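You operate a simulated robot arm through the tools that you are given. There is no shell and no other tool.

The job below is to be done with a simulated robot arm. You get a single attempt, and the scene is never put back.

TASK
Pack the blue and pink balls in the teal tub and close it.
Fine: lay the lid on the dryer meanwhile; leave the third ball on the dryer.

It is judged by the outcome, as a careful person would: the job done as asked, and still so three seconds after it is handed in. It fails if anything else is knocked over, pushed out of place, dropped, spilled or broken. A push-on lid holds only when it is set on centred and level and pressed home; a screw cap is set on level and turned clockwise until tight.

THE ROBOT
A 7-joint arm with a two-finger parallel gripper, fixed in place. Base frame: the origin is at the foot of the arm, x ahead of it, y to its left, z up. Units: mm, degrees, N and s.
With the tool pointing down near the work surface it reaches from about 300 to 700 mm from the base axis. Its first joint turns from -66.0 to 66.0 degrees. Payload 1.57 kg.
Tool frame: the origin (TCP) lies between the finger pads and is the grasp point; the fingertips stand 30 mm ahead of it; z points along the fingers, y is the line along which they close. The gripper opens to 110 mm. The fingers are 24 mm wide and 12 mm thick; the gripper's body (48 by 112 mm) begins 78 mm behind the TCP.
Orientation is that of the tool frame in the base frame, as a unit quaternion [w, x, y, z]. With the fingers straight down and closing along the base's y, the tool's x points along the base's -x, its y along +y and its z along -z.

THE INTERFACE
- The arm moves only by the tool servo_tool. Its argument "increments" is a list that holds one entry, the list of rows, each a list of 6 numbers: the shift along the base's x, y, z in units of 50 mm (1.0 is 50 mm), then the turn, a rotation vector about the base's x, y, z in units of 4 degrees (1.0 is 4 degrees). In form: [[[dx, dy, dz, ax, ay, az], ...]]. A call has 1 to 20 rows; each row shifts and turns the commanded pose from where the row before left it. "gripper" is the gripper command, from -1 (shut) to 1 (fully open), values between in proportion, set as the call begins (left out, the last holds). A call with a number of a shift or a turn outside -1 to 1 is refused whole. A row lasts 0.2 s, in which the tool goes at most 50 mm and 8.6 degrees; a call with a longer step from one row to the next is refused whole, and so is a gripper value outside its range. A pose out of reach is approached as far as the arm can. The call stops where the force on the tool passes 90 N (or 10 N more than at its start, if that is more) or the arm is blocked; 0.2 s more then pass. Each finger travels about 108 mm/s and halts on what it meets, pressing with about 38 N; the grip force reading is that of the motor and also rises with nothing between the fingers. The clock runs only during rows and for 0.2 s after the last one: add rows that do not move to give the fingers time. The reply holds the time, the measured pose of the TCP, the force on the tool along the base axes, the opening and the grip force, in the units named above and with some noise, with the torque about the TCP (base axes, N m) and any sound that the robot's microphone picked up, and new pictures: "views" is both (left out), scene, wrist or none.
- Cameras (640 x 400 px; columns grow to the right, rows downward): "scene" is fixed at [174.9, -410.8, 1392.6]; the picture's right is [0.60, -0.80, 0.00], its down [-0.54, -0.41, -0.74] and it looks along [0.59, 0.44, -0.68] (base axes); focal length 279 px, centre (320, 200). "wrist" rides on the gripper at [70, 16, -141] in the tool frame; the picture's right is [-0.23, 0.97, 0.00], its down [-0.86, -0.20, -0.48] and it looks along [-0.47, -0.11, 0.88] (tool axes); focal length 222 px, centre (320, 200). There is no depth. A picture from a camera that has moved, and an enlarged one, comes with that camera's place and axes in the base frame and with its lens.
- zoom(camera, box): a new picture of the part [left, top, right, bottom] of that camera's present view, enlarged. No time passes.
- job_done(): hands the job in; it is judged then, once.

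Nothing tells you positions but the pictures and the camera data. Unless the task says otherwise, let go and move clear before handing in.

The tools are called after "Call:" by a JSON object that holds its "api" and its "payload". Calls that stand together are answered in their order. servo_tool: Moves the arm, as the interface text tells. Its arguments: {"type":"object","properties":{"increments":{"type":"array","items":{"type":"array","items":{"type":"array","items":{"type":"number"}}}},"gripper":{"type":"number"},"views":{"type":"string","enum":["both","scene","wrist","none"]}},"required":["increments"]} The other tools are called the same way: zoom (camera, box) takes an enlarged picture of a part of a camera's view; job_done () hands the job in.

At the start:

```text
t: 0.0
ee_pos: [332.9, -69.8, 1207.2]
orientation: [-0.001, 0.001, 1.0, 0.0]
force: [0.3, -0.3, -1.3]
wrist_torque: [-0.07, 0.0, 0.03]
gripper_width: 109.9
gripper_force: 0.0
```

scene: 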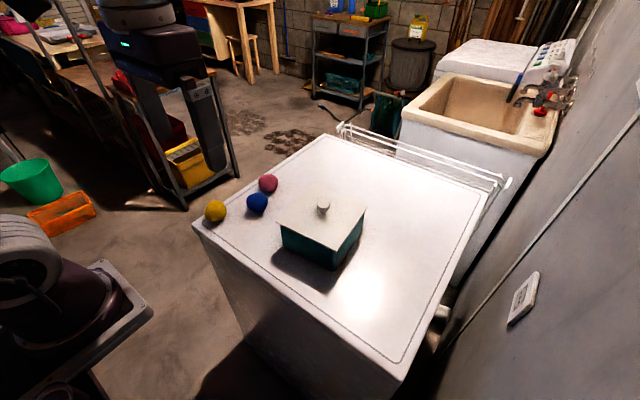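
wrist: 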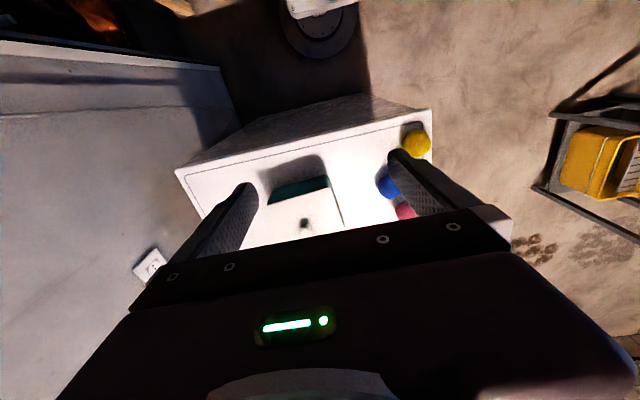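

The picture shows a white dryer top with a teal tub that has a white knobbed lid on it, and blue, pink and yellow balls to its left. I will zoom in to locate things before I move.

Call:
{"api": "zoom", "payload": {"camera": "scene", "box": [180, 150, 400, 290]}}

Call:
{"api": "zoom", "payload": {"camera": "wrist", "box": [170, 90, 470, 280]}}

```text
2.86 times, centred on (290, 220) of scene
camera zoom: at [174.9, -410.8, 1392.6], right [0.6, -0.8, 0.0], down [-0.54, -0.41, -0.74], along [0.59, 0.44, -0.68], focal length 796 px, centre (406, 143)
```

zoom: 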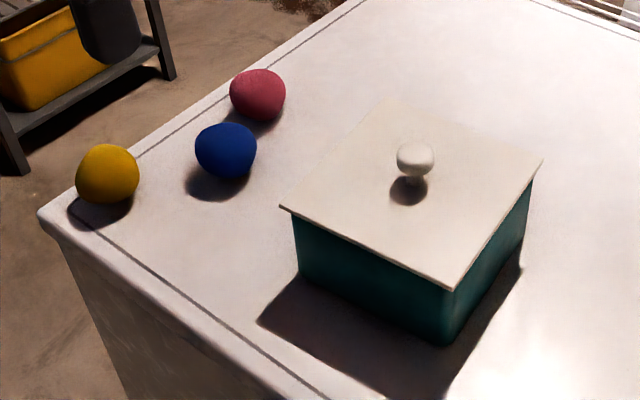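

```text
2.11 times, centred on (320, 185) of wrist
camera zoom: at [262.1, -52.1, 1349.9], right [0.23, 0.97, 0.0], down [0.86, -0.2, 0.48], along [0.47, -0.11, -0.88], focal length 468 px, centre (320, 232)
```

zoom: 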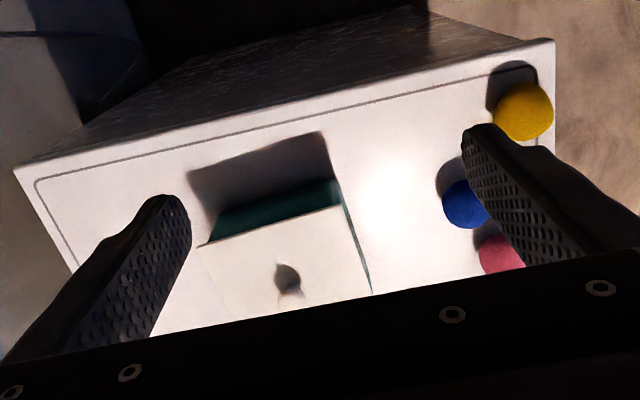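

The tub's lid seems to be centred near (554, -138) with its top at z ≈ 917, and the knob stands above that. I put the balls at about yellow (428, 120), blue (514, 55) and pink (592, 90), all at z ≈ 874, with the dryer top at z ≈ 846. I'll move above the knob to refine these numbers.

Call:
{"api": "servo_tool", "payload": {"increments": [[[0.45, -0.15, -0.3, 0, 0, 0], [0.45, -0.15, -0.3, 0, 0, 0], [0.45, -0.15, -0.3, 0, 0, 0], [0.45, -0.15, -0.3, 0, 0, 0], [0.45, -0.15, -0.3, 0, 0, 0], [0.45, -0.15, -0.3, 0, 0, 0], [0.45, -0.15, -0.3, 0, 0, 0], [0.45, -0.15, -0.3, 0, 0, 0], [0.44, -0.14, -0.34, 0, 0, 0], [0, 0, 0, 0, 0, 0]]], "gripper": 0.0}}

```text
t: 2.2
ee_pos: [533.5, -138.1, 1069.9]
orientation: [0.0, 0.0, 1.0, 0.0]
force: [0.1, -0.5, 0.4]
wrist_torque: [0.03, 0.01, 0.02]
gripper_width: 54.8
gripper_force: 0.1
camera wrist: at [464.3, -119.4, 1211.8], right [0.23, 0.97, 0.0], down [0.86, -0.2, 0.48], along [0.47, -0.11, -0.88], focal length 222 px, centre (320, 200)
```

scene: 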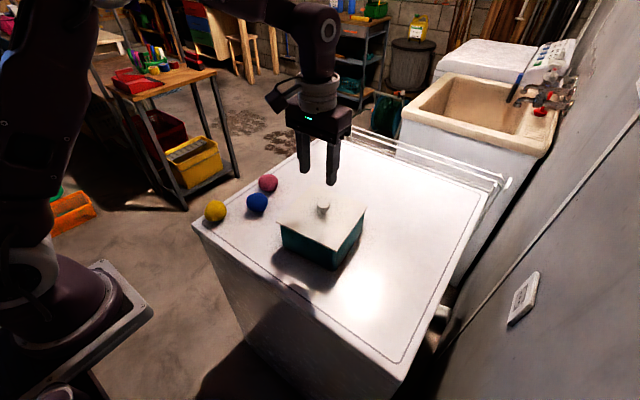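
wrist: 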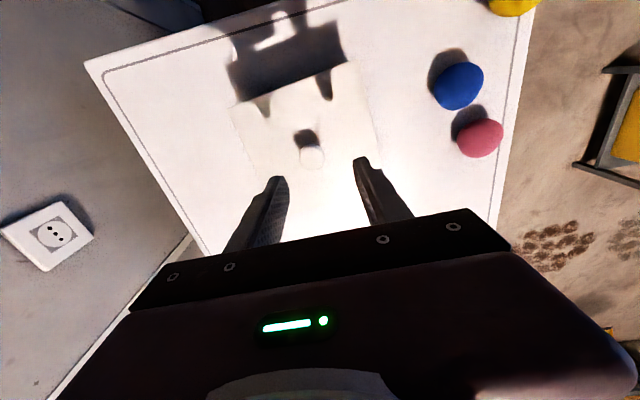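

Now I'm above the tub and can see the lid and knob well. I'll zoom in for accurate triangulation.

Call:
{"api": "zoom", "payload": {"camera": "wrist", "box": [210, 30, 410, 220]}}

Call:
{"api": "zoom", "payload": {"camera": "wrist", "box": [410, 40, 520, 170]}}

Call:
{"api": "zoom", "payload": {"camera": "scene", "box": [265, 180, 375, 280]}}

Call:
{"api": "zoom", "payload": {"camera": "scene", "box": [190, 160, 300, 230]}}

```text
2.11 times, centred on (310, 125) of wrist
camera zoom: at [464.3, -119.4, 1211.8], right [0.23, 0.97, 0.0], down [0.86, -0.2, 0.48], along [0.47, -0.11, -0.88], focal length 468 px, centre (341, 358)
```

zoom: 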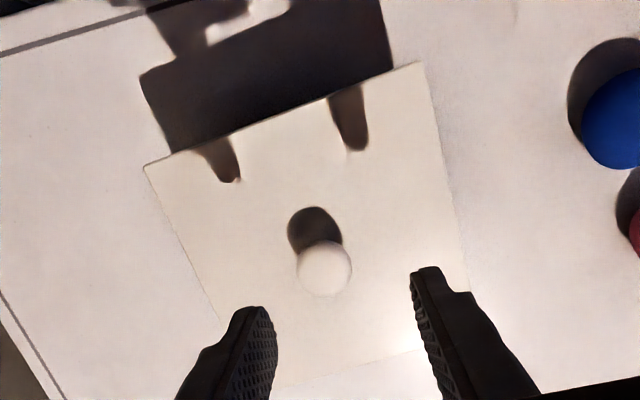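

```text
3.08 times, centred on (465, 105) of wrist
camera zoom: at [464.3, -119.4, 1211.8], right [0.23, 0.97, 0.0], down [0.86, -0.2, 0.48], along [0.47, -0.11, -0.88], focal length 684 px, centre (-126, 492)
```

zoom: 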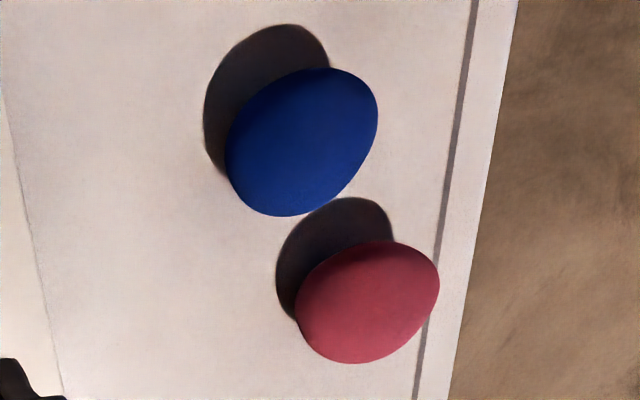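

```text
4.00 times, centred on (320, 230) of scene
camera zoom: at [175.0, -410.8, 1392.6], right [0.6, -0.8, 0.0], down [-0.54, -0.41, -0.74], along [0.59, 0.44, -0.68], focal length 1114 px, centre (320, 80)
```

zoom: 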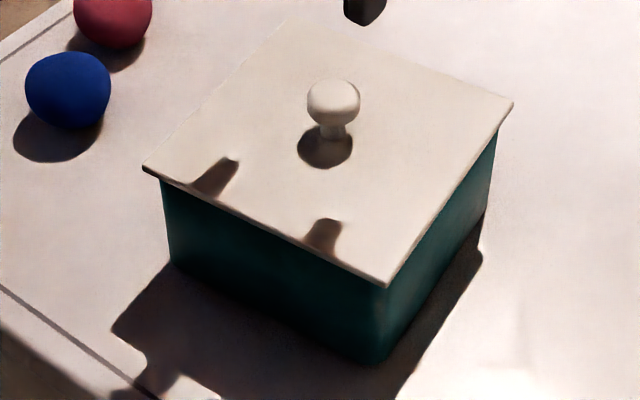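

```text
5.71 times, centred on (245, 195) of scene
camera zoom: at [175.0, -410.8, 1392.6], right [0.6, -0.8, 0.0], down [-0.54, -0.41, -0.74], along [0.59, 0.44, -0.68], focal length 1592 px, centre (749, 229)
```

zoom: 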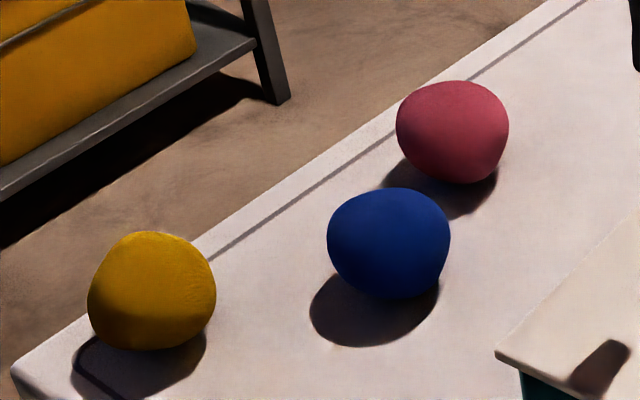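

Refined estimates: the lid is about 158 mm square at a 5.5° yaw, centred near (540, -145) with its top at z ≈ 933. The knob head is about 29 mm wide with its centre at z ≈ 962, and the dryer top is at about 852. I'll move down just above the knob and check alignment.

Call:
{"api": "servo_tool", "payload": {"increments": [[[0.05, -0.09, -0.3, 0, 0, 0], [0.05, -0.09, -0.4, 0, 0, 0], [0, 0, -0.4, 0, 0, 0], [0, 0, -0.2, 0, 0, 0], [0, 0, 0, 0, 0, 0]]], "gripper": 0.1}}

Call:
{"api": "zoom", "payload": {"camera": "wrist", "box": [220, 80, 420, 220]}}

Call:
{"api": "zoom", "payload": {"camera": "scene", "box": [265, 160, 375, 260]}}

```text
t: 3.4
ee_pos: [539.1, -145.5, 1004.1]
orientation: [0.0, -0.001, 1.0, 0.0]
force: [0.0, -0.5, -0.5]
wrist_torque: [-0.01, 0.0, 0.02]
gripper_width: 60.6
gripper_force: 0.1
camera wrist: at [469.2, -128.0, 1147.4], right [0.23, 0.97, 0.0], down [0.86, -0.2, 0.48], along [0.47, -0.11, -0.88], focal length 222 px, centre (320, 200)
```

scene: 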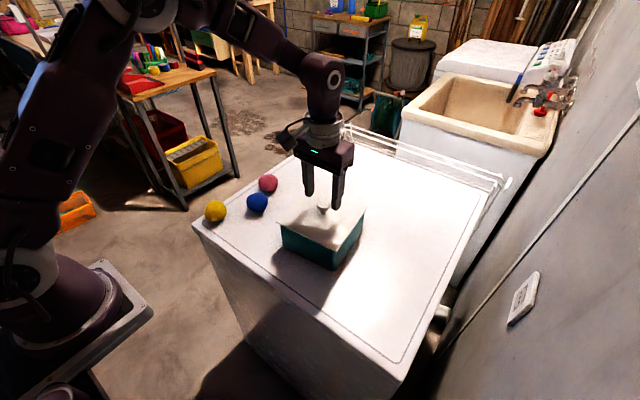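
wrist: 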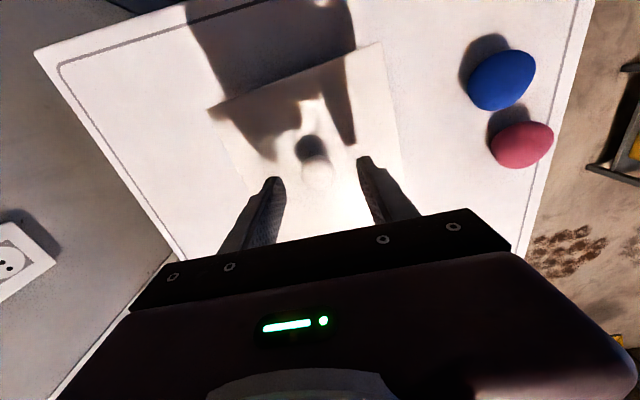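

```text
2.86 times, centred on (320, 150) of wrist
camera zoom: at [469.2, -128.0, 1147.4], right [0.23, 0.97, 0.0], down [0.86, -0.2, 0.48], along [0.47, -0.11, -0.88], focal length 635 px, centre (320, 343)
```

zoom: 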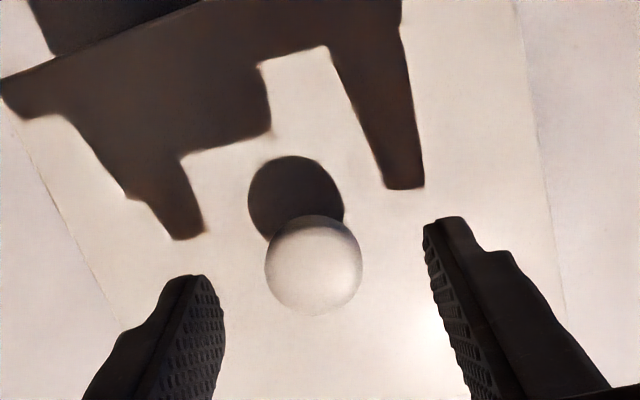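

```text
4.00 times, centred on (320, 210) of scene
camera zoom: at [175.0, -410.8, 1392.6], right [0.6, -0.8, 0.0], down [-0.54, -0.41, -0.74], along [0.59, 0.44, -0.68], focal length 1114 px, centre (320, 160)
```

zoom: 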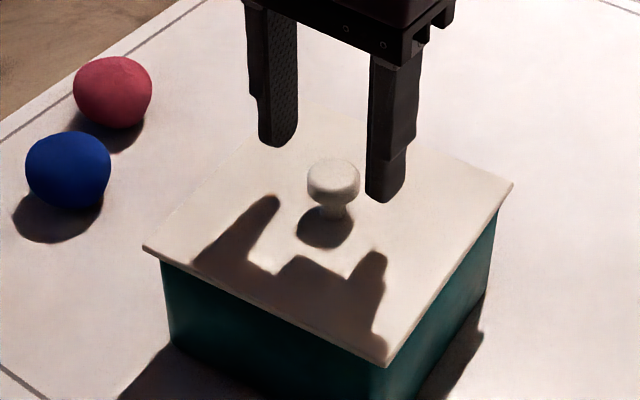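

The knob is centred between the fingers, near (540, -146.5). I'll go down so the fingertips are about 6 mm above the lid, checking force, then close on the knob.

Call:
{"api": "servo_tool", "payload": {"increments": [[[0, -0.02, -0.25, 0, 0, 0], [0, 0, -0.25, 0, 0, 0], [0, 0, -0.2, 0, 0, 0], [0, 0, 0, 0, 0, 0]]], "gripper": 0.1}}

Call:
{"api": "zoom", "payload": {"camera": "scene", "box": [285, 170, 365, 240]}}

Call:
{"api": "zoom", "payload": {"camera": "wrist", "box": [240, 120, 400, 220]}}

```text
t: 4.4
ee_pos: [538.3, -147.4, 970.1]
orientation: [0.001, 0.0, 1.0, 0.0]
force: [-3.2, 1.5, 14.5]
wrist_torque: [0.12, 0.11, -0.02]
gripper_width: 60.4
gripper_force: 0.1
camera wrist: at [469.0, -129.8, 1113.4], right [0.23, 0.97, 0.0], down [0.85, -0.2, 0.48], along [0.47, -0.11, -0.88], focal length 222 px, centre (320, 200)
```

scene: 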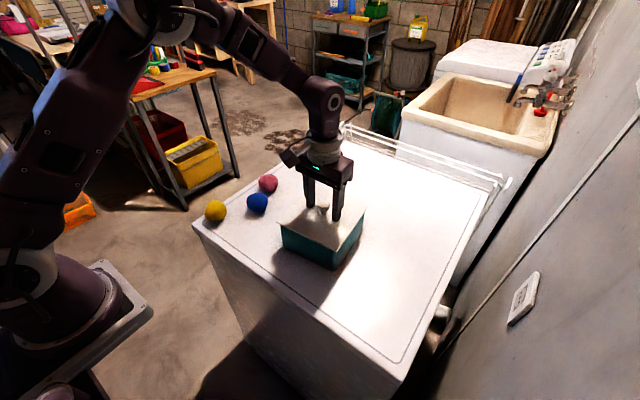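
wrist: 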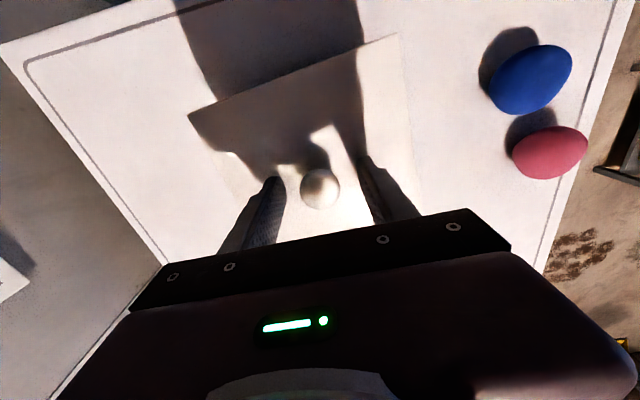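

```text
5.71 times, centred on (325, 205) of scene
camera zoom: at [174.6, -410.7, 1392.7], right [0.6, -0.8, 0.0], down [-0.54, -0.41, -0.74], along [0.59, 0.44, -0.68], focal length 1592 px, centre (291, 171)
```

zoom: 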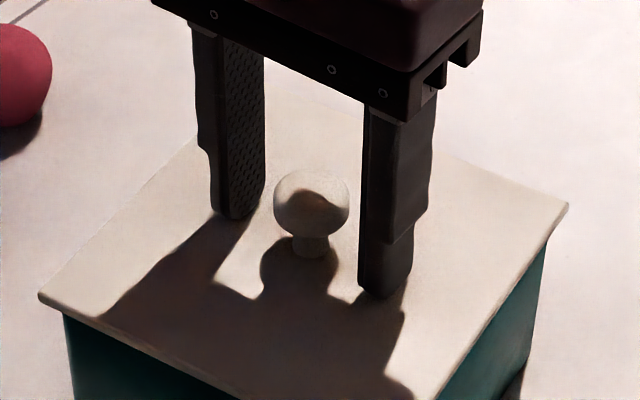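

```text
4.00 times, centred on (320, 170) of wrist
camera zoom: at [469.0, -129.8, 1113.4], right [0.23, 0.97, 0.0], down [0.85, -0.2, 0.48], along [0.47, -0.11, -0.88], focal length 888 px, centre (320, 320)
```

zoom: 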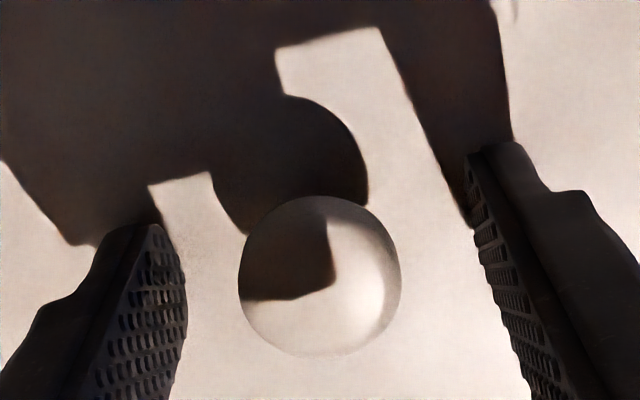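

The tool read about 14 N upward, so the fingertips have just touched the lid, which means its top is at z ≈ 940. I'll back up 4 mm and close on the knob.

Call:
{"api": "servo_tool", "payload": {"increments": [[[0, 0.01, 0.08, 0, 0, 0], [0, 0, 0, 0, 0, 0]]], "gripper": 0.1, "views": "none"}}

```text
t: 5.0
ee_pos: [539.6, -145.8, 975.0]
orientation: [0.0, 0.0, 1.0, 0.0]
force: [0.4, -0.5, -0.5]
wrist_torque: [-0.01, 0.0, -0.02]
gripper_width: 60.4
gripper_force: 0.1
```

The force is back to zero, so the fingertips are clear of the lid. I'll close on the knob now.

Call:
{"api": "servo_tool", "payload": {"increments": [[[0, 0, 0, 0, 0, 0], [0, 0, 0, 0, 0, 0], [0, 0, 0, 0, 0, 0], [0, 0, 0, 0, 0, 0]]], "gripper": -0.6}}

Call:
{"api": "zoom", "payload": {"camera": "scene", "box": [265, 170, 375, 270]}}

```text
t: 6.0
ee_pos: [540.5, -145.9, 973.8]
orientation: [-0.001, 0.001, 1.0, -0.001]
force: [0.2, -0.9, 0.1]
wrist_torque: [0.05, -0.05, -0.04]
gripper_width: 28.5
gripper_force: 38.4
heard: snap
camera wrist: at [469.2, -128.8, 1116.9], right [0.23, 0.97, 0.0], down [0.86, -0.2, 0.48], along [0.47, -0.11, -0.88], focal length 222 px, centre (320, 200)
```

scene: 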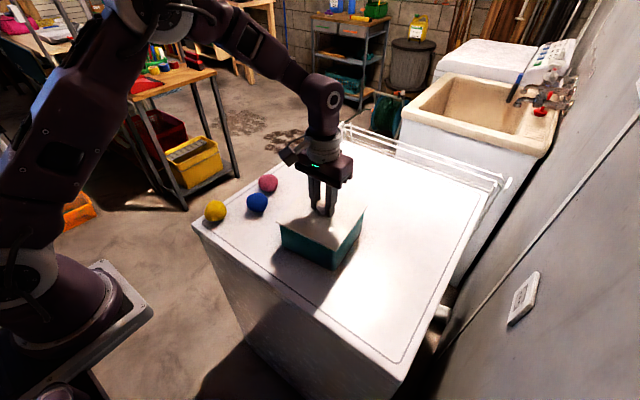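
wrist: 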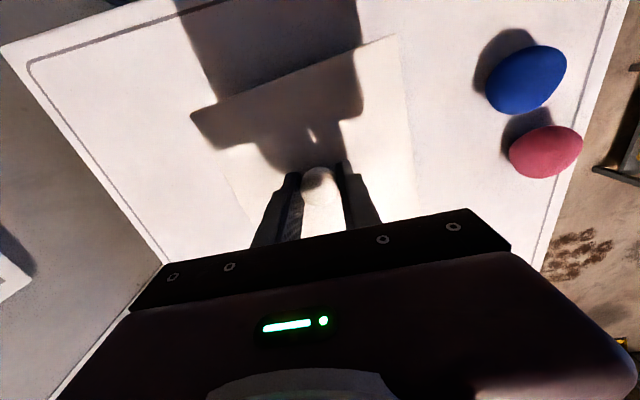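

```text
4.00 times, centred on (320, 220) of scene
camera zoom: at [175.0, -410.8, 1392.6], right [0.6, -0.8, 0.0], down [-0.54, -0.41, -0.74], along [0.59, 0.44, -0.68], focal length 1114 px, centre (320, 120)
```

zoom: 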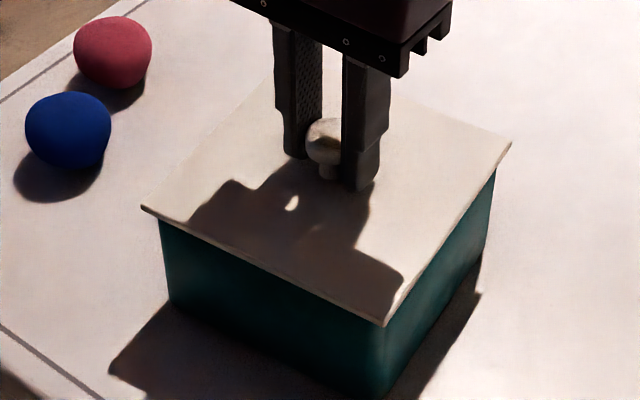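

The fingers hold the knob at 28.5 mm, and I heard a snap as they closed. The lid looks nearly unchanged. I'll lift gently by small steps and watch the force and the tub.

Call:
{"api": "servo_tool", "payload": {"increments": [[[0, 0, 0.06, 0, 0, 0], [0, 0, 0.06, 0, 0, 0], [0, 0, 0.06, 0, 0, 0], [0, 0, 0, 0, 0, 0]]], "gripper": -1}}

Call:
{"api": "zoom", "payload": {"camera": "scene", "box": [265, 170, 375, 270]}}

```text
t: 7.0
ee_pos: [539.1, -146.0, 983.9]
orientation: [0.0, 0.0, 1.0, 0.0]
force: [0.6, -0.1, -1.2]
wrist_torque: [0.02, -0.01, 0.0]
gripper_width: 27.9
gripper_force: 37.1
camera wrist: at [469.6, -129.3, 1125.7], right [0.23, 0.97, 0.0], down [0.86, -0.2, 0.48], along [0.47, -0.11, -0.88], focal length 222 px, centre (320, 200)
```

scene: 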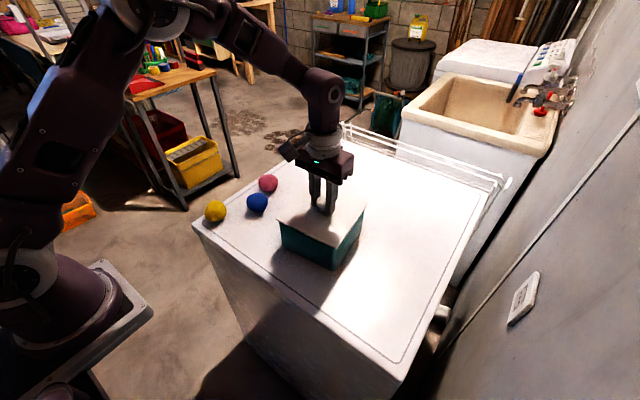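
wrist: 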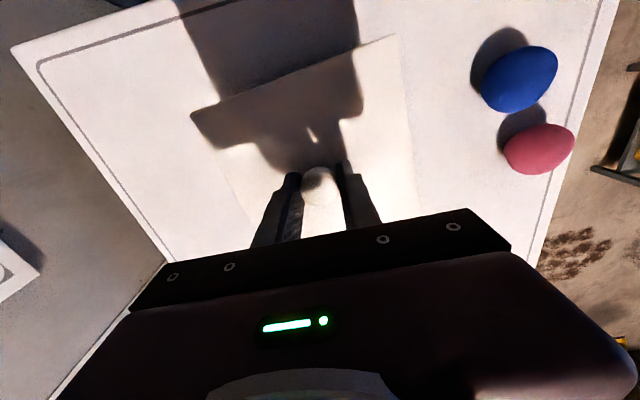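

```text
4.00 times, centred on (320, 220) of scene
camera zoom: at [175.0, -410.8, 1392.6], right [0.6, -0.8, 0.0], down [-0.54, -0.41, -0.74], along [0.59, 0.44, -0.68], focal length 1114 px, centre (320, 120)
```

zoom: 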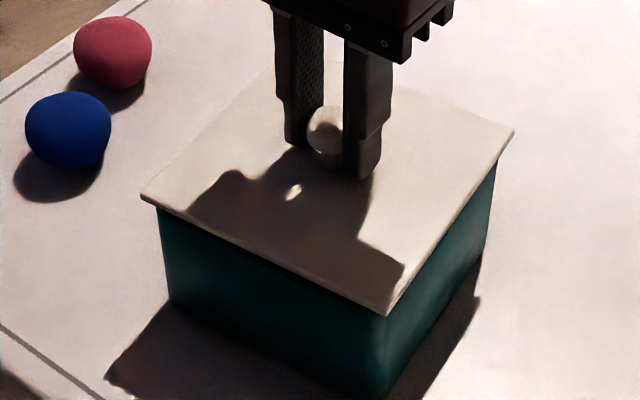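

The lid is rising freely with almost no force and the tub stays where it is. I'll lift it well clear.

Call:
{"api": "servo_tool", "payload": {"increments": [[[0, 0, 0.15, 0, 0, 0], [0, 0, 0.25, 0, 0, 0], [0, 0, 0.3, 0, 0, 0], [0, 0, 0.3, 0, 0, 0], [0, 0, 0.3, 0, 0, 0], [0, 0, 0.2, 0, 0, 0], [0, 0, 0, 0, 0, 0]]], "gripper": -1}}

Call:
{"api": "zoom", "payload": {"camera": "scene", "box": [245, 150, 405, 290]}}

```text
t: 8.6
ee_pos: [537.2, -146.3, 1056.8]
orientation: [0.0, 0.0, 1.0, 0.0]
force: [0.2, 0.3, -0.7]
wrist_torque: [0.02, -0.02, -0.01]
gripper_width: 28.0
gripper_force: 38.1
camera wrist: at [468.6, -128.8, 1200.5], right [0.23, 0.97, 0.0], down [0.85, -0.2, 0.48], along [0.47, -0.11, -0.88], focal length 222 px, centre (320, 200)
```

scene: 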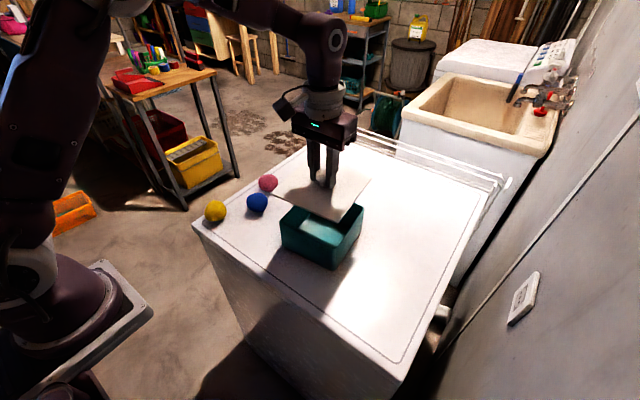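
wrist: 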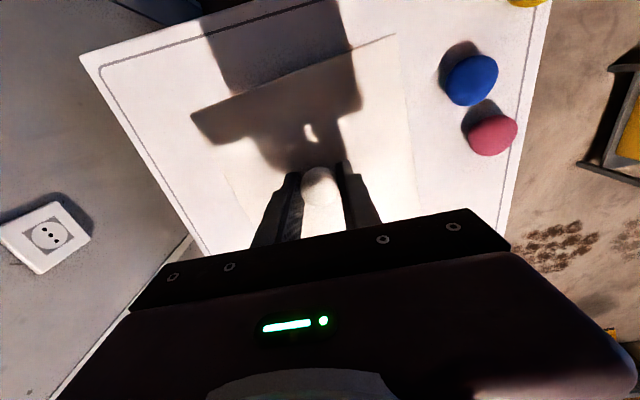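

```text
2.86 times, centred on (325, 220) of scene
camera zoom: at [175.0, -410.8, 1392.6], right [0.6, -0.8, 0.0], down [-0.54, -0.41, -0.74], along [0.59, 0.44, -0.68], focal length 796 px, centre (306, 143)
```

zoom: 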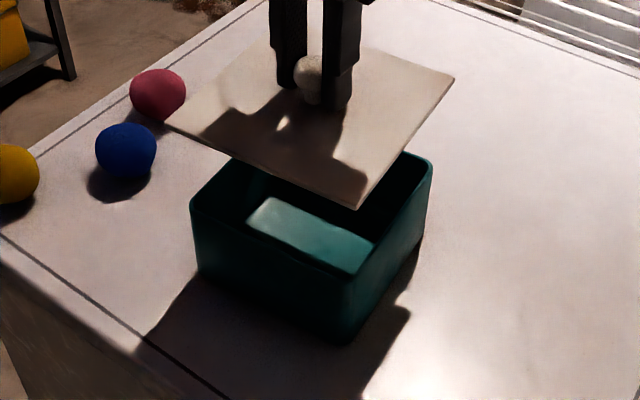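

The lid hangs level in the gripper and the tub hasn't moved. I'll carry the lid to the free area at about (510, -330) on the dryer, still high up.

Call:
{"api": "servo_tool", "payload": {"increments": [[[-0.04, -0.25, 0, 0, 0, 0], [-0.06, -0.4, 0, 0, 0, 0], [-0.08, -0.5, 0, 0, 0, 0], [-0.1, -0.6, 0, 0, 0, 0], [-0.1, -0.6, 0, 0, 0, 0], [-0.1, -0.6, 0, 0, 0, 0], [-0.06, -0.4, 0, 0, 0, 0], [-0.04, -0.23, 0, 0, 0, 0], [-0.02, -0.1, 0, 0, 0, 0], [0, 0, 0, 0, 0, 0], [0, 0, 0, 0, 0, 0]]], "gripper": -1}}

Call:
{"api": "zoom", "payload": {"camera": "scene", "box": [265, 180, 465, 340]}}

```text
t: 11.0
ee_pos: [508.8, -329.7, 1057.0]
orientation: [0.0, 0.001, 1.0, -0.001]
force: [0.1, 0.8, -1.6]
wrist_torque: [0.01, 0.0, -0.01]
gripper_width: 27.9
gripper_force: 37.7
camera wrist: at [439.3, -312.8, 1200.4], right [0.23, 0.97, 0.0], down [0.86, -0.2, 0.48], along [0.47, -0.11, -0.88], focal length 222 px, centre (320, 200)
```

scene: 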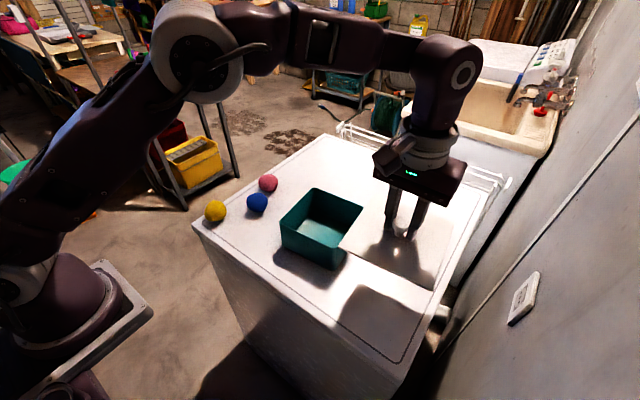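
wrist: 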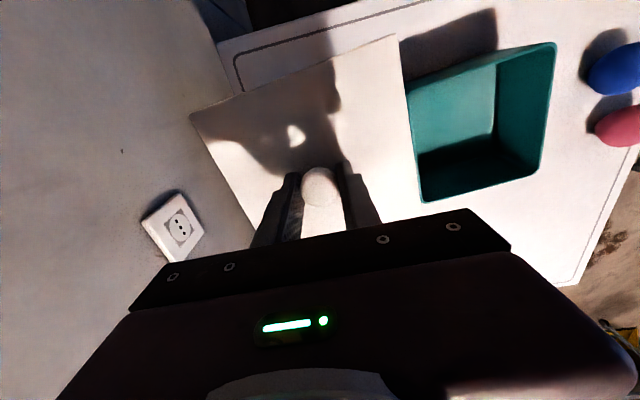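

```text
2.50 times, centred on (365, 260) of scene
camera zoom: at [175.0, -410.8, 1392.6], right [0.6, -0.8, 0.0], down [-0.54, -0.41, -0.74], along [0.59, 0.44, -0.68], focal length 696 px, centre (208, 50)
```

zoom: 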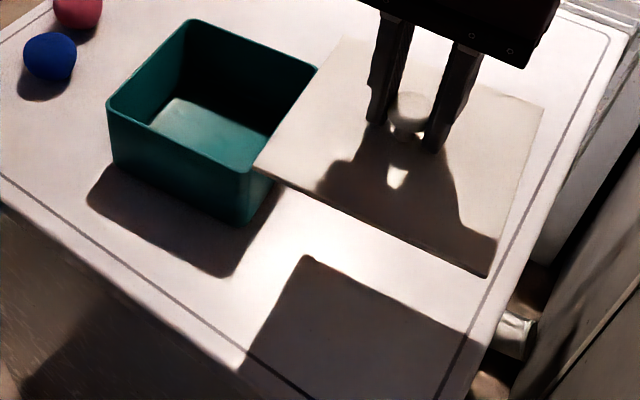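

The tub is open and the landing area is clear. I'll lower the lid most of the way, to a TCP z of about 908, and nudge it 5 mm away from the dryer edge.

Call:
{"api": "servo_tool", "payload": {"increments": [[[0, 0.05, -0.25, 0, 0, 0], [0, 0.05, -0.4, 0, 0, 0], [0, 0, -0.5, 0, 0, 0], [0, 0, -0.5, 0, 0, 0], [0, 0, -0.5, 0, 0, 0], [0, 0, -0.4, 0, 0, 0], [0, 0, -0.3, 0, 0, 0], [0, 0, -0.15, 0, 0, 0], [0, 0, 0, 0, 0, 0], [0, 0, 0, 0, 0, 0]]], "gripper": -1}}

Call:
{"api": "zoom", "payload": {"camera": "scene", "box": [285, 200, 465, 340]}}

```text
t: 13.2
ee_pos: [508.0, -325.5, 908.4]
orientation: [0.0, 0.0, 1.0, 0.0]
force: [-0.4, 0.2, -0.6]
wrist_torque: [0.03, -0.02, 0.01]
gripper_width: 28.3
gripper_force: 37.8
camera wrist: at [439.0, -308.1, 1050.8], right [0.23, 0.97, 0.0], down [0.86, -0.2, 0.48], along [0.47, -0.11, -0.88], focal length 222 px, centre (320, 200)
```

scene: 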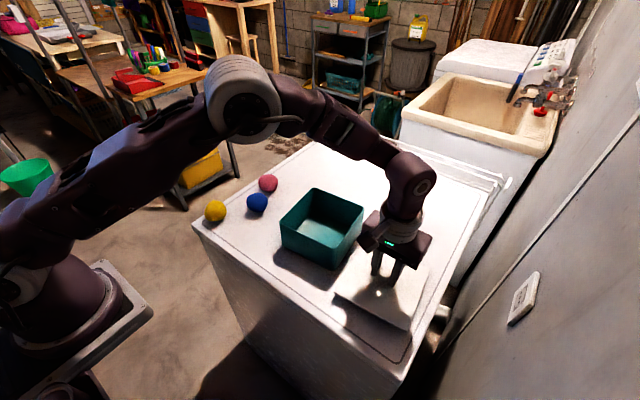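
wrist: 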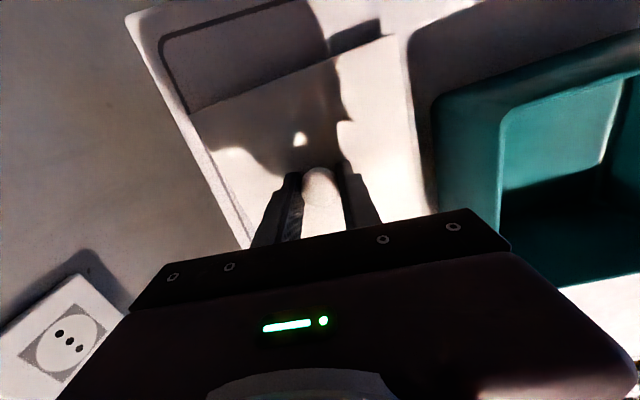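

```text
2.86 times, centred on (375, 270) of scene
camera zoom: at [175.0, -410.8, 1392.6], right [0.6, -0.8, 0.0], down [-0.54, -0.41, -0.74], along [0.59, 0.44, -0.68], focal length 796 px, centre (163, 0)
```

zoom: 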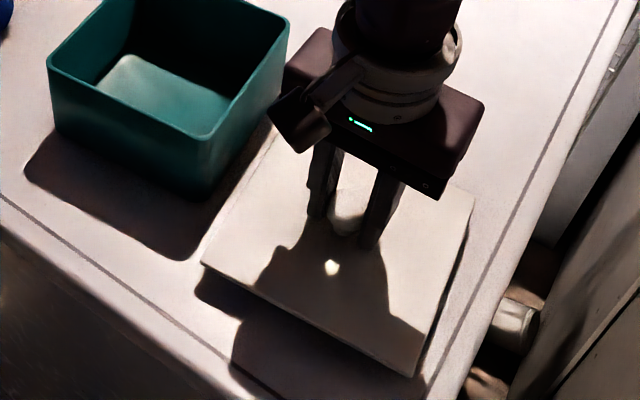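

The lid still hovers about 15 mm above the dryer. I'll lower it in small steps and look for the first contact force.

Call:
{"api": "servo_tool", "payload": {"increments": [[[0, 0, -0.06, 0, 0, 0], [0, 0, -0.06, 0, 0, 0], [0, 0, -0.04, 0, 0, 0], [0, 0, 0, 0, 0, 0]]], "gripper": -1, "views": "none"}}

Call:
{"api": "zoom", "payload": {"camera": "scene", "box": [325, 250, 445, 340]}}

```text
t: 14.2
ee_pos: [508.7, -325.4, 900.0]
orientation: [0.001, 0.0, 1.0, 0.0]
force: [0.2, 0.0, -1.0]
wrist_torque: [0.02, 0.03, 0.0]
gripper_width: 28.1
gripper_force: 38.0
```

```text
4.44 times, centred on (385, 295) of scene
camera zoom: at [175.0, -410.8, 1392.6], right [0.6, -0.8, 0.0], down [-0.54, -0.41, -0.74], along [0.59, 0.44, -0.68], focal length 1238 px, centre (31, -222)
```

zoom: 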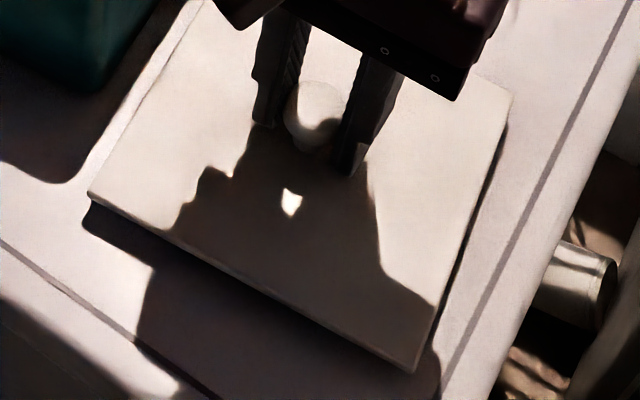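

Call:
{"api": "servo_tool", "payload": {"increments": [[[0, 0, -0.04, 0, 0, 0], [0, 0, -0.04, 0, 0, 0], [0, 0, 0, 0, 0, 0]]], "gripper": -1, "views": "none"}}

Call:
{"api": "zoom", "payload": {"camera": "scene", "box": [325, 250, 445, 340]}}

```text
t: 15.0
ee_pos: [509.2, -325.3, 896.5]
orientation: [0.001, 0.0, 1.0, -0.001]
force: [-6.9, 7.6, 32.2]
wrist_torque: [0.09, -0.4, 0.06]
gripper_width: 28.2
gripper_force: 38.1
```

```text
4.44 times, centred on (385, 295) of scene
camera zoom: at [174.2, -410.3, 1392.9], right [0.6, -0.8, 0.0], down [-0.54, -0.41, -0.74], along [0.59, 0.44, -0.68], focal length 1238 px, centre (31, -222)
```

zoom: 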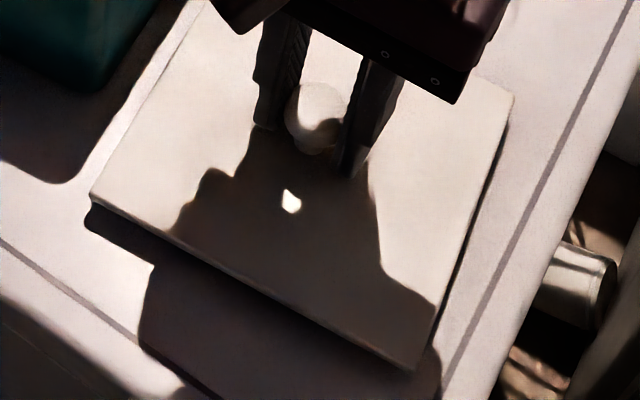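

The lid touched down on the dryer at TCP z ≈ 897, with 32 N showing. I'll ease off slightly, then release the knob.

Call:
{"api": "servo_tool", "payload": {"increments": [[[0, 0, 0.03, 0, 0, 0], [0, 0, 0, 0, 0, 0]]], "gripper": -1, "views": "none"}}

```text
t: 15.6
ee_pos: [508.9, -323.8, 897.1]
orientation: [0.001, 0.0, 1.0, -0.002]
force: [1.3, -3.6, 12.8]
wrist_torque: [-0.11, -0.31, -0.03]
gripper_width: 28.3
gripper_force: 38.2
```

Call:
{"api": "servo_tool", "payload": {"increments": [[[0, 0, 0.02, 0, 0, 0], [0, 0, 0, 0, 0, 0]]], "gripper": -1, "views": "none"}}

```text
t: 16.2
ee_pos: [508.5, -324.3, 898.8]
orientation: [-0.001, 0.0, 1.0, 0.0]
force: [0.3, -0.6, -0.2]
wrist_torque: [-0.04, -0.07, 0.01]
gripper_width: 28.0
gripper_force: 38.1
```

The lid now rests with no load. I'll open the gripper to about 60 mm and rise straight up.

Call:
{"api": "servo_tool", "payload": {"increments": [[[0, 0, 0, 0, 0, 0], [0, 0, 0, 0, 0, 0], [0, 0, 0, 0, 0, 0]]], "gripper": 0.1}}

Call:
{"api": "zoom", "payload": {"camera": "scene", "box": [325, 250, 445, 340]}}

Call:
{"api": "zoom", "payload": {"camera": "wrist", "box": [240, 120, 400, 220]}}

```text
t: 17.0
ee_pos: [510.1, -324.9, 898.6]
orientation: [0.0, 0.0, 1.0, 0.0]
force: [0.2, -0.3, 0.0]
wrist_torque: [0.0, 0.01, 0.0]
gripper_width: 60.5
gripper_force: 0.1
camera wrist: at [439.4, -307.4, 1041.6], right [0.23, 0.97, 0.0], down [0.86, -0.2, 0.48], along [0.47, -0.11, -0.88], focal length 222 px, centre (320, 200)
```

scene: 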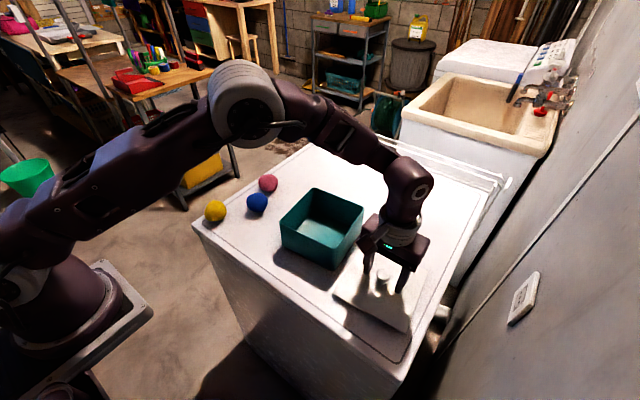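
wrist: 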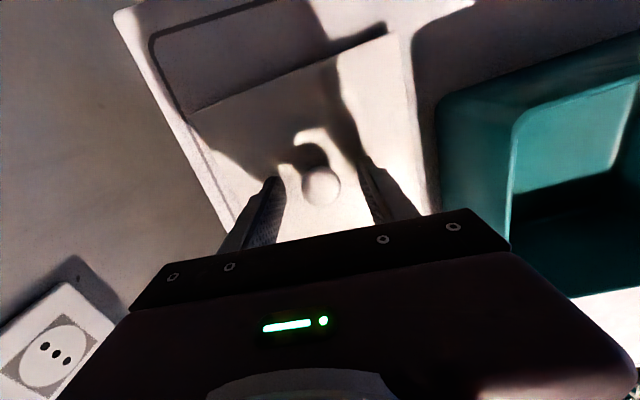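

```text
4.44 times, centred on (385, 295) of scene
camera zoom: at [174.9, -410.8, 1392.6], right [0.6, -0.8, 0.0], down [-0.54, -0.41, -0.74], along [0.59, 0.44, -0.68], focal length 1238 px, centre (31, -222)
```

zoom: 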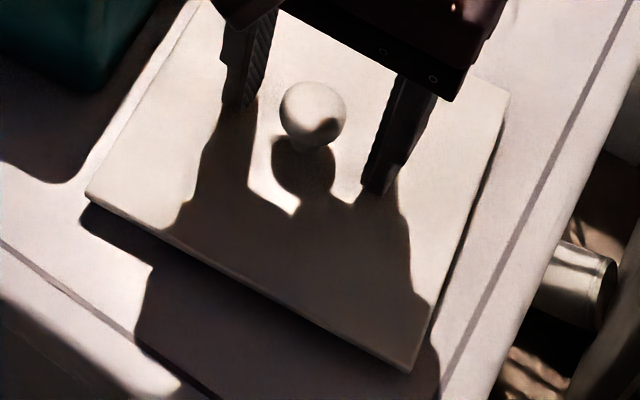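

```text
4.00 times, centred on (320, 170) of wrist
camera zoom: at [439.4, -307.4, 1041.6], right [0.23, 0.97, 0.0], down [0.86, -0.2, 0.48], along [0.47, -0.11, -0.88], focal length 888 px, centre (320, 320)
```

zoom: 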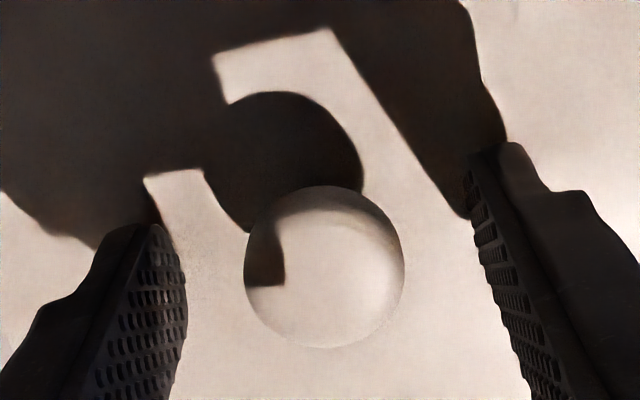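

The lid rests on the dryer with its knob centred between the fingers. I'll rise straight up and go over to the blue ball.

Call:
{"api": "servo_tool", "payload": {"increments": [[[0, 0, 0.2, 0, 0, 0], [0, 0, 0.5, 0, 0, 0], [0, 0, 0.8, 0, 0, 0], [0, 0, 0.8, 0, 0, 0], [0, 0, 0.7, 0, 0, 0], [0, 0.4, 0, 0, 0, 0], [0, 0.7, 0, 0, 0, 0], [0, 0.9, 0, 0, 0, 0], [0, 0.9, 0, 0, 0, 0], [0.01, 0.9, 0, 0, 0, 0], [0.01, 0.9, 0, 0, 0, 0], [0.02, 0.9, 0, 0, 0, 0], [0.03, 0.9, 0, 0, 0, 0], [0.03, 0.7, 0, 0, 0, 0], [0, 0.4, 0, 0, 0, 0], [0, 0.1, 0, 0, 0, 0], [0, 0, 0, 0, 0, 0], [0, 0, 0, 0, 0, 0]]], "gripper": 0.1}}

Call:
{"api": "zoom", "payload": {"camera": "wrist", "box": [240, 40, 440, 220]}}

Call:
{"api": "zoom", "payload": {"camera": "scene", "box": [325, 230, 445, 340]}}

Call:
{"api": "zoom", "payload": {"camera": "scene", "box": [190, 150, 300, 230]}}

```text
t: 20.8
ee_pos: [514.7, 58.7, 1050.1]
orientation: [0.0, -0.001, 1.0, 0.001]
force: [0.2, -0.3, 0.4]
wrist_torque: [0.01, 0.0, 0.01]
gripper_width: 60.2
gripper_force: 0.1
camera wrist: at [444.9, 76.6, 1192.2], right [0.23, 0.97, 0.0], down [0.86, -0.2, 0.48], along [0.47, -0.11, -0.88], focal length 222 px, centre (320, 200)
```

scene: 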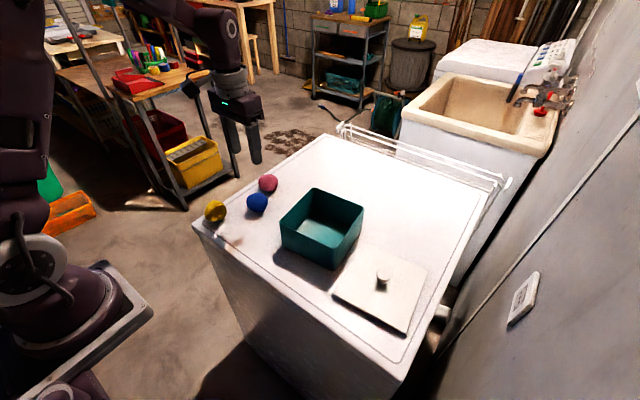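
wrist: 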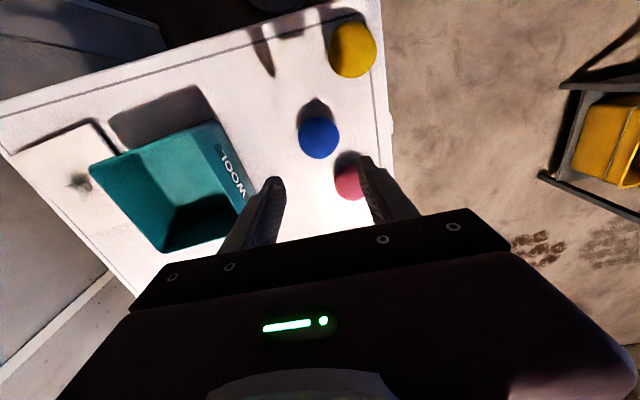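

```text
2.22 times, centred on (340, 130) of wrist
camera zoom: at [444.9, 76.6, 1192.2], right [0.23, 0.97, 0.0], down [0.86, -0.2, 0.48], along [0.47, -0.11, -0.88], focal length 494 px, centre (276, 356)
```

zoom: 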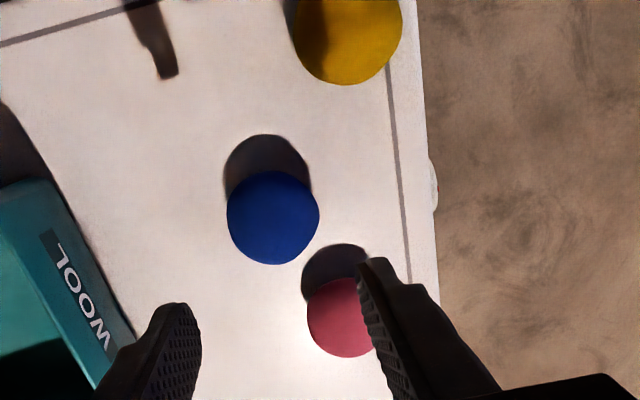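

```text
3.64 times, centred on (385, 285) of scene
camera zoom: at [175.0, -410.8, 1392.6], right [0.6, -0.8, 0.0], down [-0.54, -0.41, -0.74], along [0.59, 0.44, -0.68], focal length 1013 px, centre (84, -109)
```

zoom: 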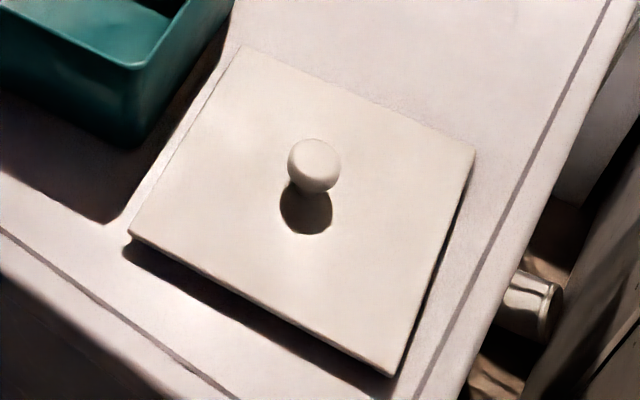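

```text
5.00 times, centred on (245, 190) of scene
camera zoom: at [175.0, -410.8, 1392.6], right [0.6, -0.8, 0.0], down [-0.54, -0.41, -0.74], along [0.59, 0.44, -0.68], focal length 1393 px, centre (695, 250)
```

zoom: 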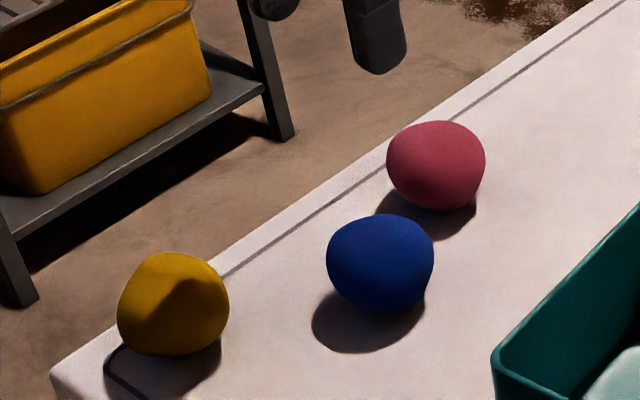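

The blue ball is near (515, 58.5) with its centre at about z 874 and is around 58 mm wide. I'll open to about 88 mm and go down around it, stopping partway to check.

Call:
{"api": "servo_tool", "payload": {"increments": [[[0, -0.02, -0.1, 0, 0, 0], [0, 0, -0.4, 0, 0, 0], [0, 0, -0.6, 0, 0, 0], [0, 0, -0.6, 0, 0, 0], [0, 0, -0.5, 0, 0, 0], [0, 0, -0.3, 0, 0, 0], [0, 0, -0.1, 0, 0, 0], [0, 0, 0, 0, 0, 0]]], "gripper": 0.6}}

Call:
{"api": "zoom", "payload": {"camera": "wrist", "box": [220, 80, 420, 220]}}

Call:
{"api": "zoom", "payload": {"camera": "scene", "box": [190, 140, 320, 230]}}

```text
t: 22.6
ee_pos: [513.6, 59.6, 918.2]
orientation: [0.0, 0.0, 1.0, 0.0]
force: [-0.5, -0.3, 0.6]
wrist_torque: [-0.01, -0.01, -0.03]
gripper_width: 88.0
gripper_force: 0.0
camera wrist: at [443.4, 76.3, 1060.8], right [0.23, 0.97, 0.0], down [0.86, -0.2, 0.48], along [0.47, -0.11, -0.88], focal length 222 px, centre (320, 200)
```

scene: 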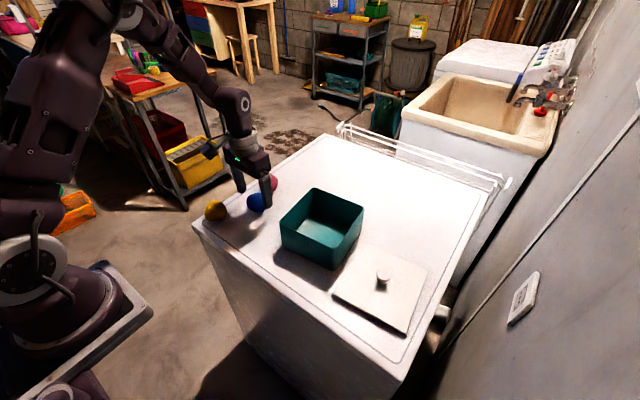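
wrist: 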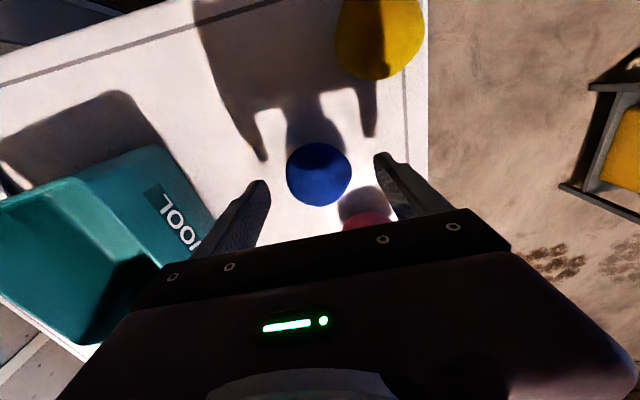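

```text
2.86 times, centred on (320, 150) of wrist
camera zoom: at [443.4, 76.3, 1060.8], right [0.23, 0.97, 0.0], down [0.86, -0.2, 0.48], along [0.47, -0.11, -0.88], focal length 635 px, centre (320, 343)
```

zoom: 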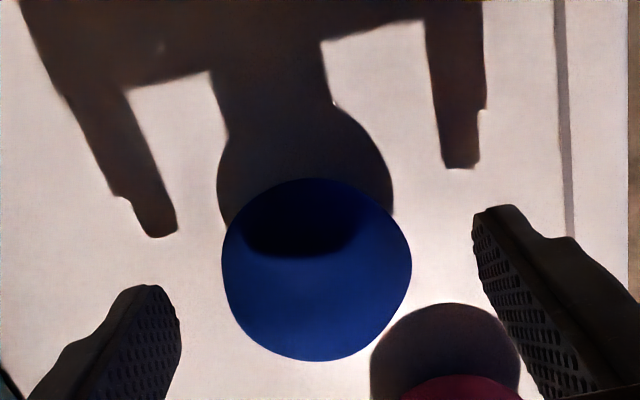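

```text
4.44 times, centred on (255, 185) of scene
camera zoom: at [175.0, -410.8, 1392.6], right [0.6, -0.8, 0.0], down [-0.54, -0.41, -0.74], along [0.59, 0.44, -0.68], focal length 1238 px, centre (609, 267)
```

zoom: 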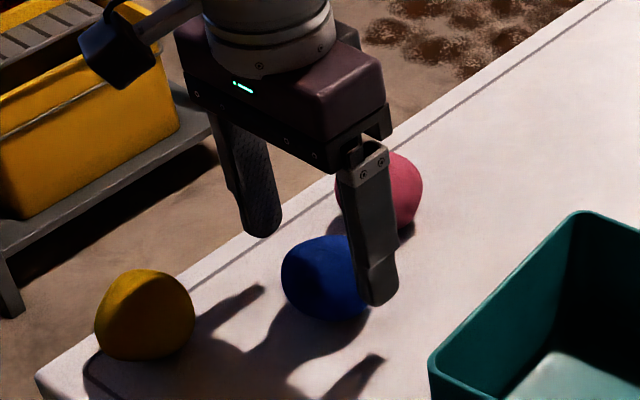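

The ball is centred between the fingers to within 2 mm. I'll finish the descent slowly to a TCP z of about 886 and check the force.

Call:
{"api": "servo_tool", "payload": {"increments": [[[0.03, -0.02, -0.2, 0, 0, 0], [0, 0, -0.2, 0, 0, 0], [0, 0, -0.15, 0, 0, 0], [0, 0, -0.1, 0, 0, 0], [0, 0, 0, 0, 0, 0]]], "gripper": 0.6}}

Call:
{"api": "zoom", "payload": {"camera": "scene", "box": [190, 140, 320, 230]}}

Call:
{"api": "zoom", "payload": {"camera": "wrist", "box": [220, 80, 420, 220]}}

```text
t: 23.8
ee_pos: [515.9, 57.5, 886.3]
orientation: [0.0, 0.0, 1.0, 0.0]
force: [0.7, 0.2, 0.2]
wrist_torque: [0.04, -0.03, -0.02]
gripper_width: 87.9
gripper_force: 0.0
camera wrist: at [446.2, 75.4, 1028.8], right [0.23, 0.97, 0.0], down [0.86, -0.2, 0.48], along [0.47, -0.11, -0.88], focal length 222 px, centre (320, 200)
```

scene: 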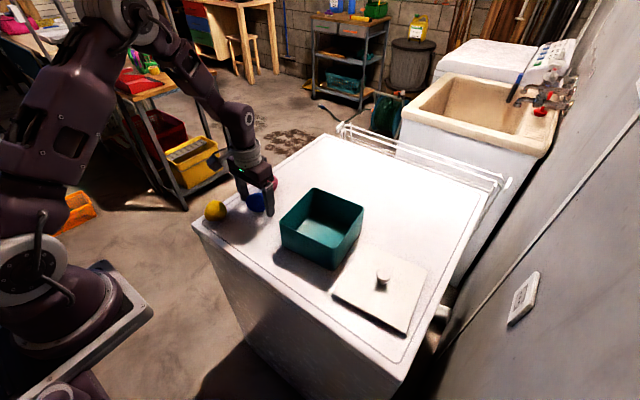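
wrist: 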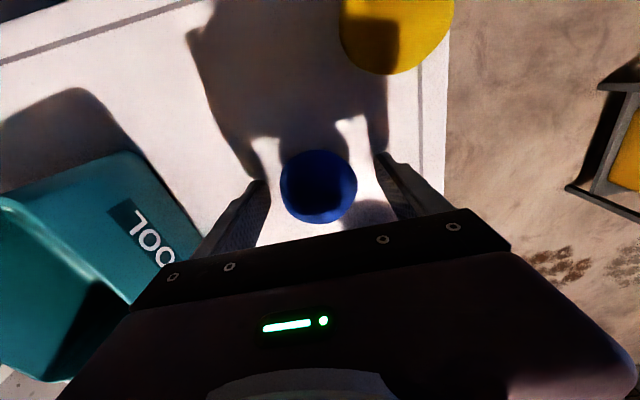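

```text
4.44 times, centred on (255, 185) of scene
camera zoom: at [175.0, -410.8, 1392.6], right [0.6, -0.8, 0.0], down [-0.54, -0.41, -0.74], along [0.59, 0.44, -0.68], focal length 1238 px, centre (609, 267)
```

zoom: 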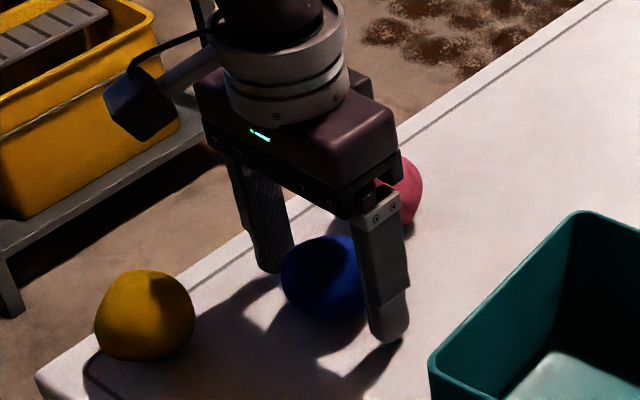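

```text
2.86 times, centred on (320, 150) of wrist
camera zoom: at [446.2, 75.4, 1028.8], right [0.23, 0.97, 0.0], down [0.86, -0.2, 0.48], along [0.47, -0.11, -0.88], focal length 635 px, centre (320, 343)
```

zoom: 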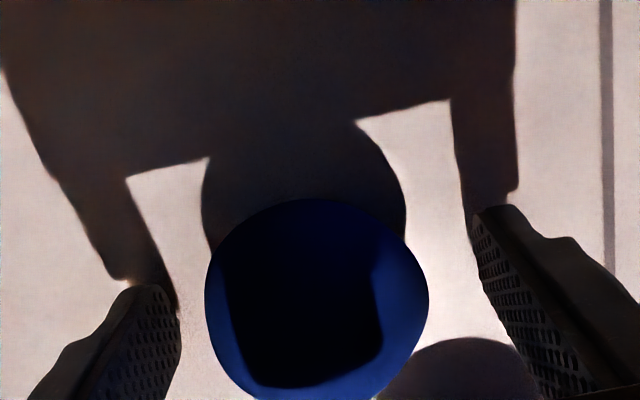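

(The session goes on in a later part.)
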